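You operate a simulated robot arm through the tools that you are given. There is no shell and no other tool. Be economical: measure what you need, move in short steps, check, and stop when the job is done.

Carry out the task below with a simulated robot arm. There is one attempt and no reset: what you move stays moved.

TASK
Press the green button of the tub leak tester three times.
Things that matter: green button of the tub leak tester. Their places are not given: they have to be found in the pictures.

It is judged by the outcome, as a careful person would: the job done as asked, and still so three seconds after it is handed in. It fails if anything else is knocked over, pushed out of place, dropped, spilled or broken.

THE ROBOT
A 7-joint arm with a two-finger parallel gripper, fixed in place. Base frame: the origin is at the foot of the arm, x ahead of it, y to its left, z up. Lengths are in cm, angles in rad, forces in N, time in s.
Its first joint turns from -1.152 to 1.152 rad. Payload 2.6 kg.
Tool frame: the origin (TCP) lies between the finger pads and is the grasp point; the fingertips stand 3 cm ahead of it; z points along the fingers, y is the line along which they close. The gripper opens to 9.4 cm. The fingers are 2.8 cm wide and 1 cm thick; the gripper's body (5 by 9.6 cm) begins 5.5 cm behind the TCP.
Orientation is told as [roll, pitch, yaw] about the base's x, y, z axes, in that order, counted from this pose: with the fingers straight down and closing along the base's y, the tool's x points along the base's -x, its y along +y and its z along -z.

THE INTERFACE
- The arm moves only by the tool arm_command. Its argument "moves" is a list of rows, each an object (a shift or turn left out is 0, a gripper value left out holds the last) with "jaw": the gripper command, from -1 (fully open) to 1 (shut), values between in proportion; "dp": the shift along the tool's x, y, z in cm, a list of three; "angular": the turn, a rotation vector about the tool's x, y, z in rad, a list of three. In form: [{"jaw": jaw, "dp": [dx, dy, dz], "angular": [wx, wy, wz]}, ...]. A call has 1 to 12 rows; each row shifts and turns the commanded pose from where the row before left it, along the tool's axes as they then stand. A row lasts 0.2 s, in which the tool goes at most 5 cm and 0.15 rad; a call with a longer step from one row to the next is refused whole, and so is a gripper value outside its range. A pose out of reach is approached as far as the arm can. The call stops where the force on the tool passes 40 N (or 10 N more than at its start, if that is more) or the arm is blocked; 0.2 s more then pass. The fingers move at their own pace (about 7.2 cm/s each) and stop on an object; they squeeze with about 41 N. The grip force told is the motor's: it shows also when the fingers shut on nothing. Time passes only in rows, and 0.2 s behind the last, so rows that do not move let the fingers close. It gives the time, the measured TCP pose, the force on the tool (base axes), the opening and the grip force at its end, in the units of the frame above (readings bear some noise), and new pictures: "pictures" is both (left out), scene, wrist or none.
- Cameras (640 x 400 px; columns grow to the right, rows downward): "scene" is fixed at [4.27, 43.06, 58.45]; the picture's right is [-0.71, -0.70, 0.00], its down [-0.25, 0.26, -0.93] and it looks along [0.65, -0.67, -0.36] (base axes); focal length 358 px, centre (320, 200). "wrist" rides on the gripper at [-3.7, 0, -5.8] in the tool frame; the picture's right is [0.00, -1.00, 0.00], its down [0.97, 0.00, -0.24] and it looks along [0.24, 0.00, 0.97] (tool axes); focal length 218 px, centre (320, 200).
- probe_pixels(camera, pixels): for up to 12 pixels [column, row] of the newest picture of that camera ("zoom" is the newest enlarged one), the place [x, y, z] in the base frame of the surface seen there, good to about 0.2 cm. No time passes.
- zoom(camera, box): a new picture of the part [left, top, right, bottom] of that camera's present view, enlarged. No time passes.
- finish_job(): hands the job in; it is judged then, once.

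Work in short steps. Measure before you move; look again where a grasp or a placing could have gone wrong, and mend it. You have 60 turns and 120 pictures in all, the two below and enlarged ones among them. Open the gripper and draw the arm clear of the work before you hand the job in, unless the task says otherwise; then end with one line.

The tools are called after "Request:" as name(argument=value, ...) on one line, values as JSON. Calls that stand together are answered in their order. arm_command: Moves the arm, as the interface text tells. Its arguments: {"type":"object","properties":{"moves":{"type":"array","items":{"type":"object","properties":{"jaw":{"type":"number"},"dp":{"type":"array","items":{"type":"number"}},"angular":{"type":"array","items":{"type":"number"}}}}},"pictures":{"type":"string","enum":["both","scene","wrist","none"]}},"required":["moves"]} The other tools are called the same way: probe_pixels (camera, pixels) gives the place of the surface under pixels of a picture; zoom (camera, box) takes an enlarged picture of a part of a camera's view; finish_job () hands the job in.

At the start:

```text
time_s: 0.0
tool_pos: [39.51, -2.86, 32.99]
ee_rot: [-0.001, 0.002, -0.001]
wrist_force: [-0.4, -0.1, 0.0]
gripper_width: 9.4
finger_force: 0.0
```

scene: 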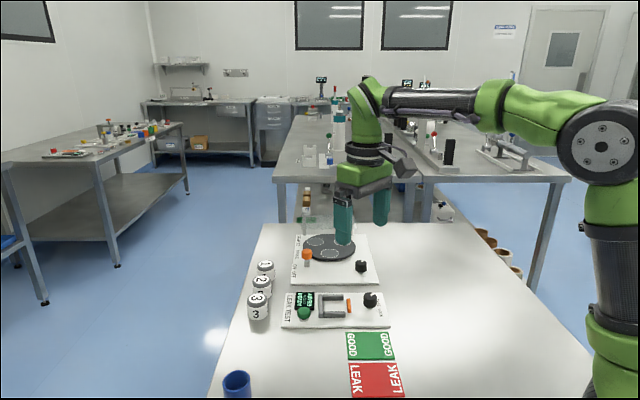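
wrist: 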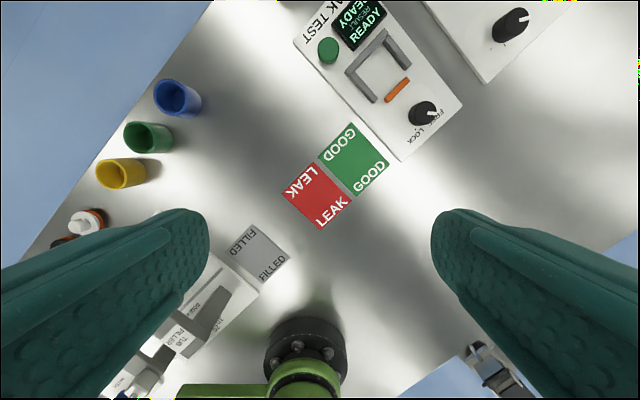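

The leak tester shows a green button at wrist (328,50) and scene (304,313). I'll zoom in and probe it.

Request:
zoom(camera="scene", box=[240, 220, 420, 340])

Request:
probe_pixels(camera="wrist", pixels=[[328, 50], [328, 44], [320, 50], [336, 50], [328, 70], [310, 50], [362, 30], [365, 60], [345, 70], [385, 35]])

Request:
probe_pixels(camera="scene", pixels=[[304, 313], [304, 309], [299, 313], [309, 313], [304, 299], [258, 298], [262, 285], [345, 235]])

Request:
zoom(camera="wrist", box=[280, 0, 480, 125])

```text
3.33 times, centred on (330, 280) of scene
```

zoom: 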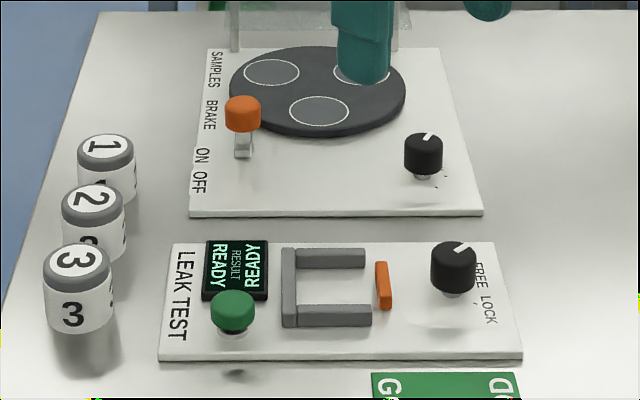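

```text
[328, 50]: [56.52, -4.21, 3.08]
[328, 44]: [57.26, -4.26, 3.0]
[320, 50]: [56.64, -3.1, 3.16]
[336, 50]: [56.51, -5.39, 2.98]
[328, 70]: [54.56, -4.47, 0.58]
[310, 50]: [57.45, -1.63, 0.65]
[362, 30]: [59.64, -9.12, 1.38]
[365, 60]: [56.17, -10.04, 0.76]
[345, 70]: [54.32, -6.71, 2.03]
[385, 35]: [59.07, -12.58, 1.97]
```

```text
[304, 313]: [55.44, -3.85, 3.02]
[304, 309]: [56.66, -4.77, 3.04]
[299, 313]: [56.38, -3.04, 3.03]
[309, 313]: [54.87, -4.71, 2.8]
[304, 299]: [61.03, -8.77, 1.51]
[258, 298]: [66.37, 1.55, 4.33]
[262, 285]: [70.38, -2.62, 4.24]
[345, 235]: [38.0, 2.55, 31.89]
```

```text
3.20 times, centred on (380, 62) of wrist
```

zoom: 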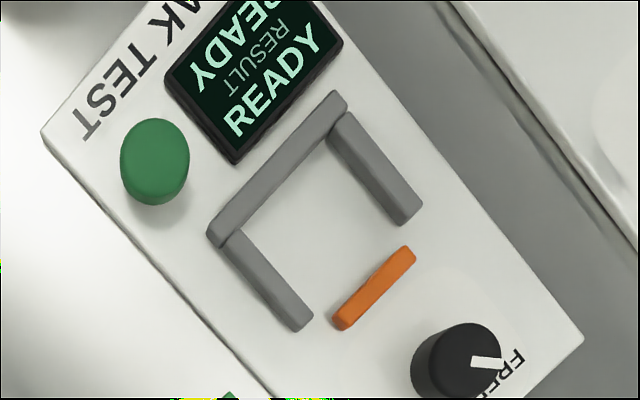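

The button top is around (56.4, -4.2, 3.0), and both cameras agree. The stated table height doesn't match, so I'll probe the table and the button edges while closing the jaw and moving part of the way over.

Request:
probe_pixels(camera="wrist", pixels=[[280, 130], [350, 200], [240, 100], [420, 250], [352, 150], [312, 190], [328, 39], [328, 61]])

Request:
arm_command(moves=[{"jaw": 1, "dp": [-3, 0, 2]}, {"dp": [-3, -0.3, 3]}, {"dp": [-3, -0.3, 3]}, {"dp": [-3, -0.3, 3]}, {"dp": [-2, -0.3, 3]}, {}, {}])

```text
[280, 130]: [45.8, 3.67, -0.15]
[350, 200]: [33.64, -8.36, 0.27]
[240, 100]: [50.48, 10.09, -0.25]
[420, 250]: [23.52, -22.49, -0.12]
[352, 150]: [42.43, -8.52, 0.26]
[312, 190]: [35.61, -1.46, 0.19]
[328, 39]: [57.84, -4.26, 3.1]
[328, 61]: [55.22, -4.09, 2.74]
```

```text
time_s: 1.6
tool_pos: [53.57, -4.08, 19.17]
ee_rot: [0.0, 0.0, 0.0]
wrist_force: [0.4, 0.5, -0.3]
gripper_width: 0.0
finger_force: 33.0
```

scene: 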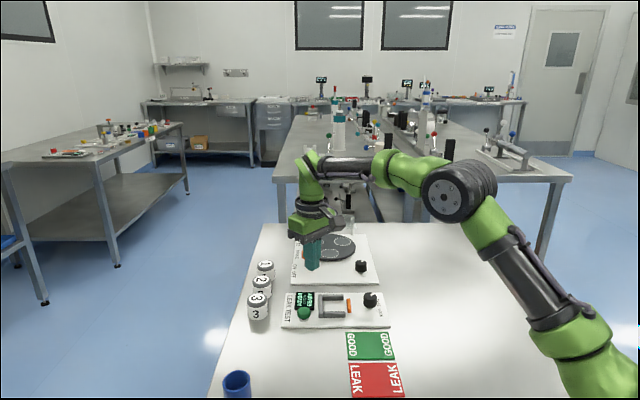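
wrist: 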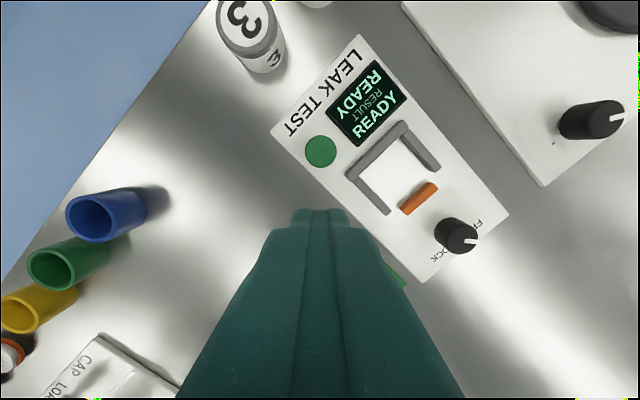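

Probing again from this closer view to refine the button centre (320,151) and its height.

Request:
probe_pixels(camera="wrist", pixels=[[320, 151], [306, 151], [334, 151], [320, 138], [320, 164], [370, 100], [380, 165], [290, 200], [330, 185]])

Request:
zoom(camera="wrist", box=[260, 80, 420, 230])

```text
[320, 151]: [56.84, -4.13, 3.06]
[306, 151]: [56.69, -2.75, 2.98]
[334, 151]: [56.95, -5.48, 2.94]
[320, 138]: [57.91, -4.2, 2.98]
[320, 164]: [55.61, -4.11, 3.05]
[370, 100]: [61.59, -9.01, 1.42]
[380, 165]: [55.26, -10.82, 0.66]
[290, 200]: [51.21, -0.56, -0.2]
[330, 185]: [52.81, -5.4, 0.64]
```

```text
2.67 times, centred on (340, 155) of wrist
```

zoom: 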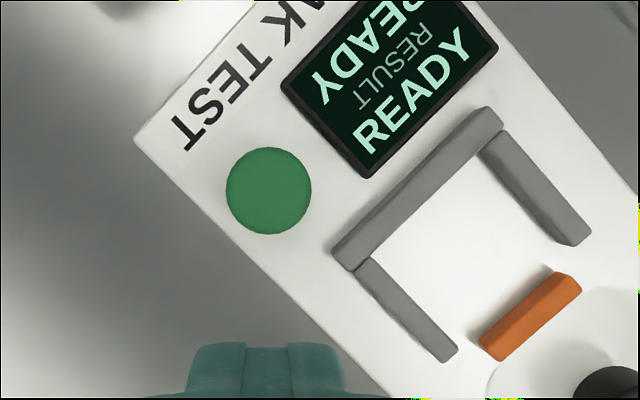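

Button centre is (56.8, -4.13), top z≈3.05 and radius about 1.4. I'll move above it, leaving the fingertips well clear.

Request:
arm_command(moves=[{"dp": [-1.6, -0.02, 2]}, {"dp": [-1.63, -0.02, 3]}, {"dp": [0, 0, 3]}, {"dp": [0, 0, 1.2]}, {}])

```text
time_s: 2.8
tool_pos: [56.7, -4.11, 9.75]
ee_rot: [-0.001, 0.001, 0.0]
wrist_force: [-0.8, 0.2, 0.3]
gripper_width: 0.0
finger_force: 33.4
```

scene: 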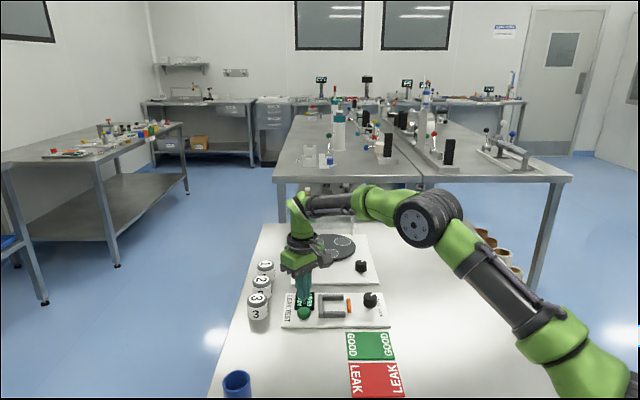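
wrist: 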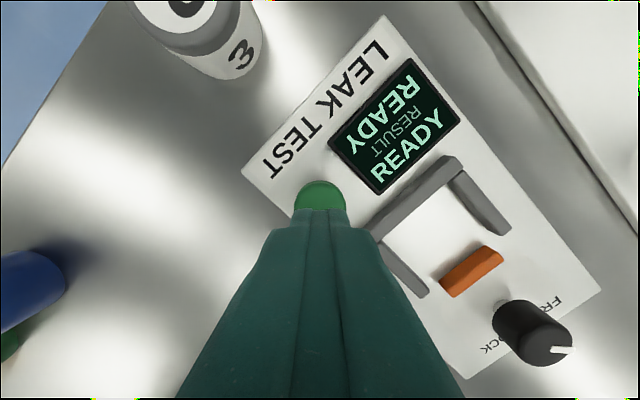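

The fingers are above the button with tips at z≈6.75. I'll lower them to about 0.6 cm above the top and check.

Request:
arm_command(moves=[{"dp": [-0.1, 0, 1.5]}, {"dp": [0, 0, 1.0]}, {"dp": [0, 0, 0.6]}, {}])

Request:
zoom(camera="scene", box=[240, 240, 400, 340])

```text
time_s: 3.8
tool_pos: [56.82, -4.12, 6.7]
ee_rot: [0.0, 0.0, -0.001]
wrist_force: [0.7, -0.7, -0.3]
gripper_width: 0.01
finger_force: 32.8
```

scene: 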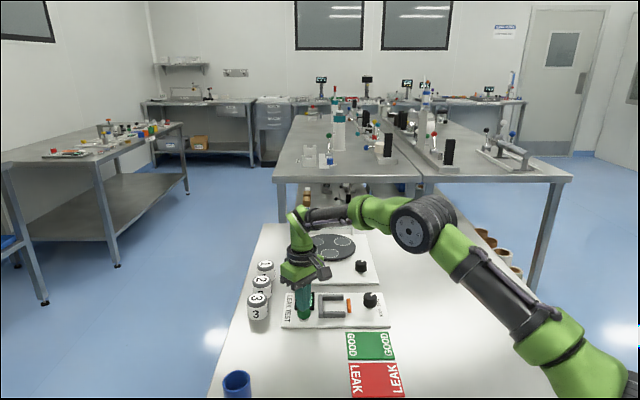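
wrist: 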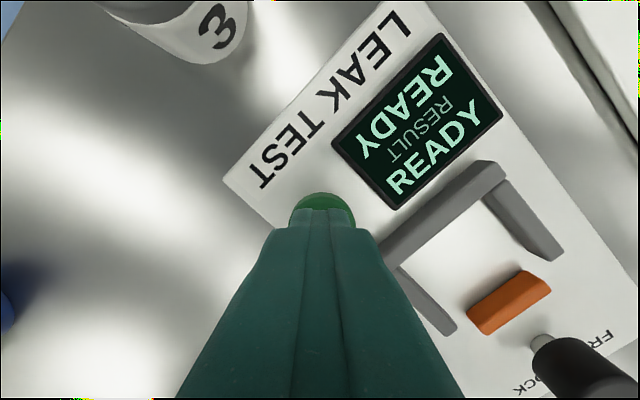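

```text
4.00 times, centred on (320, 290) of scene
```

zoom: 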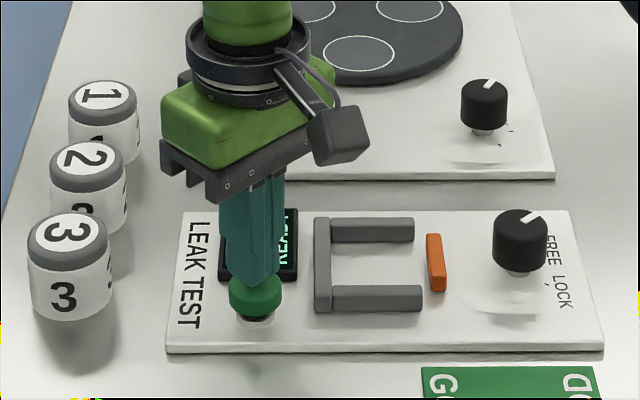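

The tips are centred just above the button. I'll press slowly and watch the force.

Request:
arm_command(moves=[{"dp": [0, 0, 0.3]}, {"dp": [0, 0, 0.3]}, {"dp": [0, 0, 0.2]}, {"dp": [0, 0, 0.2]}], pictures="wrist")

```text
time_s: 4.8
tool_pos: [56.8, -4.07, 5.63]
ee_rot: [0.001, -0.001, -0.001]
wrist_force: [0.6, 0.1, 1.9]
gripper_width: 0.02
finger_force: 33.3
```

wrist: 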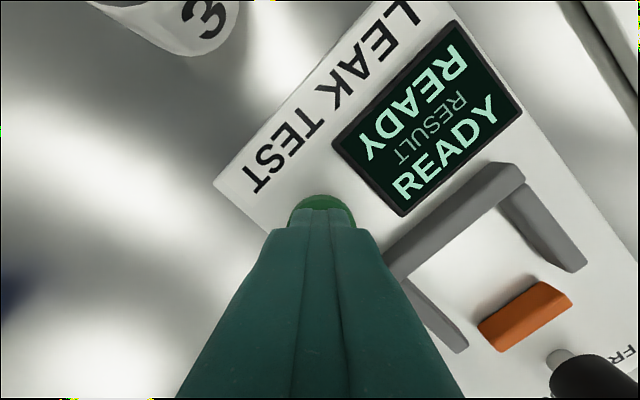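

Light contact (1.9 N) with the tips at z≈2.63. The display still says READY, so I'll press further.

Request:
arm_command(moves=[{"dp": [0, 0, 0.1]}, {"dp": [0, 0, 0.1]}, {}], pictures="wrist")

```text
time_s: 5.6
tool_pos: [56.8, -4.13, 5.39]
ee_rot: [0.0, -0.001, 0.001]
wrist_force: [-1.9, 1.1, 3.5]
gripper_width: 0.0
finger_force: 32.6
```

wrist: 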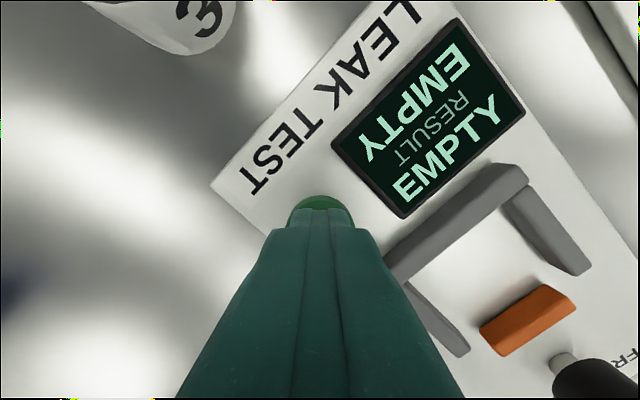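

The display now reads EMPTY, so the first press registered at TCP z≈5.4. I'll release fully, clear of the button.

Request:
arm_command(moves=[{"dp": [0, 0, -0.8]}, {"dp": [0, 0, -0.8]}, {}, {}], pictures="both")

Request:
zoom(camera="scene", box=[240, 240, 400, 340])

```text
time_s: 6.6
tool_pos: [56.85, -4.15, 7.15]
ee_rot: [0.0, 0.0, -0.002]
wrist_force: [-0.5, 0.5, 0.0]
gripper_width: 0.0
finger_force: 33.1
```

scene: 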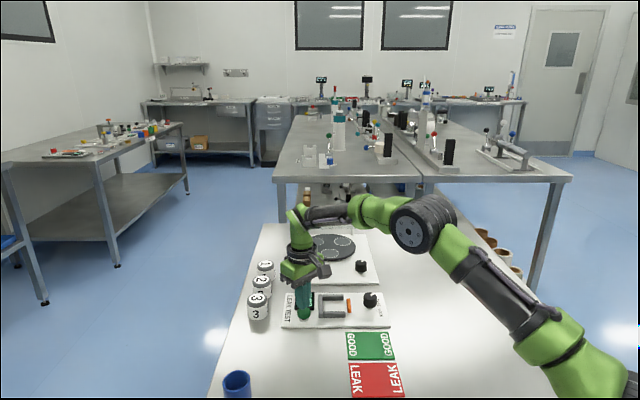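
wrist: 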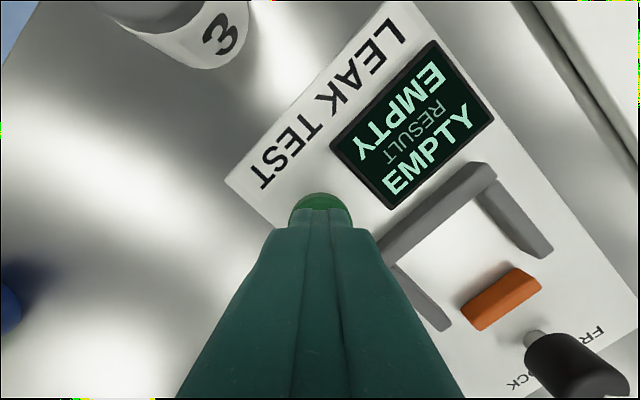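

```text
4.00 times, centred on (320, 290) of scene
```

zoom: 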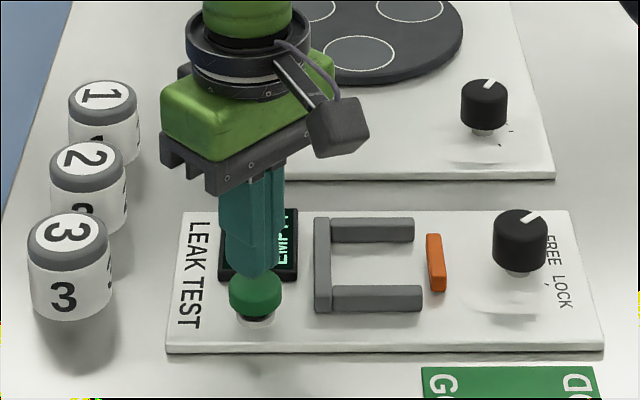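

The button has sprung back and the display stays on EMPTY. I'll make the second press slightly deeper (to z≈5.25), hold, then release.

Request:
arm_command(moves=[{"dp": [0, 0, 0.8]}, {"dp": [0, 0, 0.5]}, {"dp": [0, 0, 0.3]}, {"dp": [0, 0, 0.3]}, {}], pictures="wrist")

Request:
arm_command(moves=[{"dp": [0, 0, -0.9]}, {"dp": [0, 0, -1.0]}, {}, {}], pictures="wrist")

```text
time_s: 7.8
tool_pos: [56.93, -4.13, 5.44]
ee_rot: [-0.001, -0.002, -0.003]
wrist_force: [-13.4, 0.3, 24.8]
gripper_width: 0.0
finger_force: 33.0
```

wrist: 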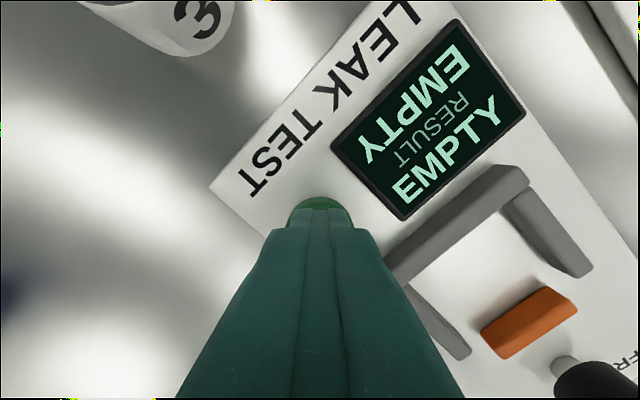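

```text
time_s: 8.8
tool_pos: [56.8, -4.13, 7.08]
ee_rot: [-0.001, 0.0, 0.0]
wrist_force: [0.0, -0.3, 0.5]
gripper_width: 0.0
finger_force: 33.0
```

wrist: 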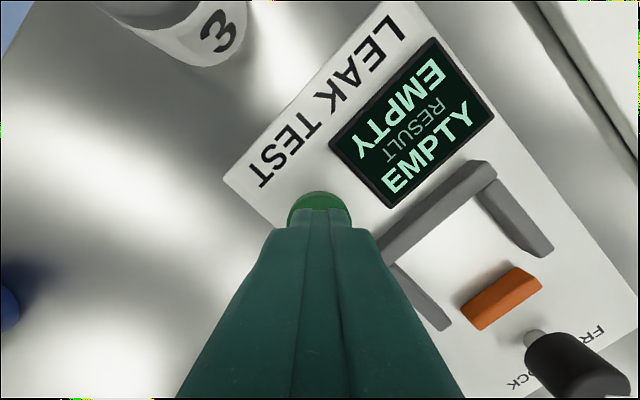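

The second press bottomed out at z≈5.44 with 25 N, so it was a full stroke. The third press goes a touch shallower than that, then I release and lift clear.

Request:
arm_command(moves=[{"dp": [0, 0, 0.8]}, {"dp": [0, 0, 0.5]}, {"dp": [0, 0, 0.3]}, {"dp": [0, 0, 0.2]}, {}], pictures="wrist")

```text
time_s: 10.0
tool_pos: [56.91, -4.09, 5.41]
ee_rot: [0.0, -0.001, -0.001]
wrist_force: [-5.8, 1.1, 12.8]
gripper_width: 0.02
finger_force: 33.5
```

wrist: 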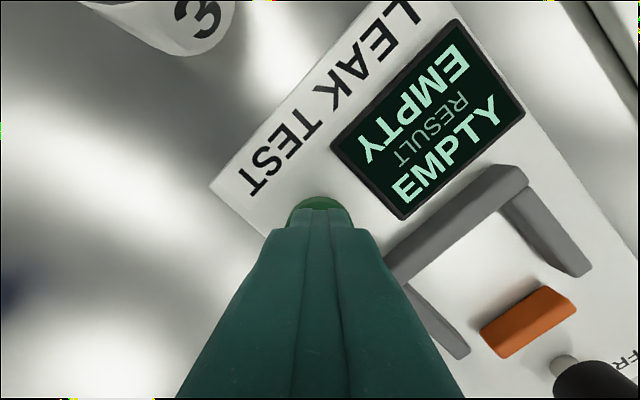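

The third press also hit the stop (12.8 N at z≈5.41). Now I lift clear, draw back and open the gripper.

Request:
arm_command(moves=[{"dp": [0, 0, -1]}, {"dp": [0, 0, -3]}, {"dp": [0, 0, -4]}, {"dp": [1, 0, -4]}, {"dp": [3, 0, -4]}, {"dp": [3, 0, -3]}, {"dp": [3, 0, -2], "jaw": -1}, {"dp": [3, 0, -2]}, {}, {}])

Request:
zoom(camera="scene", box=[240, 240, 400, 340])

```text
time_s: 12.2
tool_pos: [43.91, -4.31, 28.33]
ee_rot: [0.0, -0.001, 0.001]
wrist_force: [0.3, -0.6, 0.9]
gripper_width: 9.39
finger_force: 0.0
```

scene: 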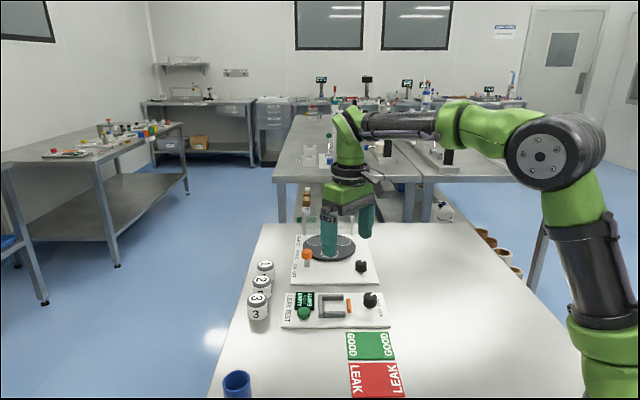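
wrist: 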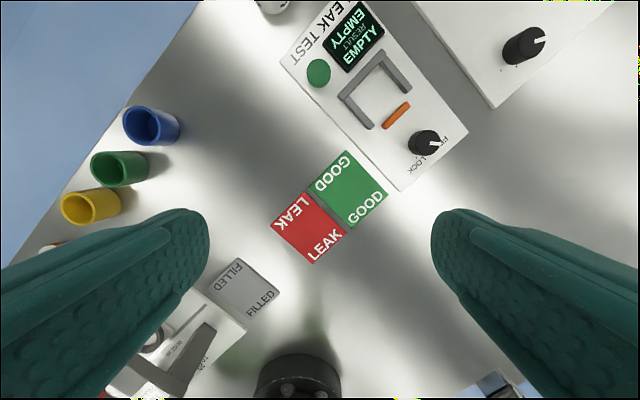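

```text
4.00 times, centred on (320, 290) of scene
```

zoom: 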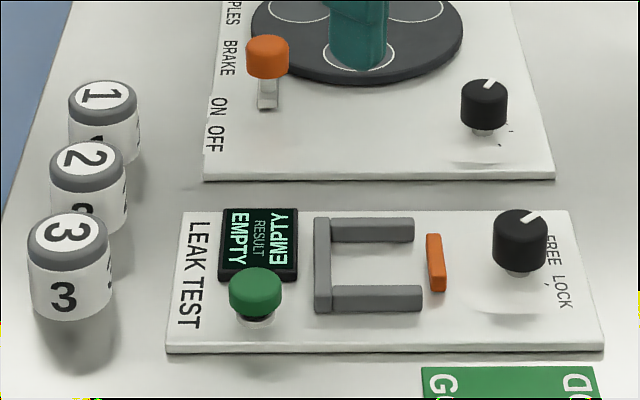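

The button is back up, nothing else has moved, and the arm is clear with the gripper open. Handing in.

Request:
finish_job()

```text
The job is handed in.
```

I pressed the leak tester's green button three times, releasing it fully each time. The display changed from READY to EMPTY on the first press and stayed there; presses two and three went down to the same stop, but the display couldn't confirm them separately.
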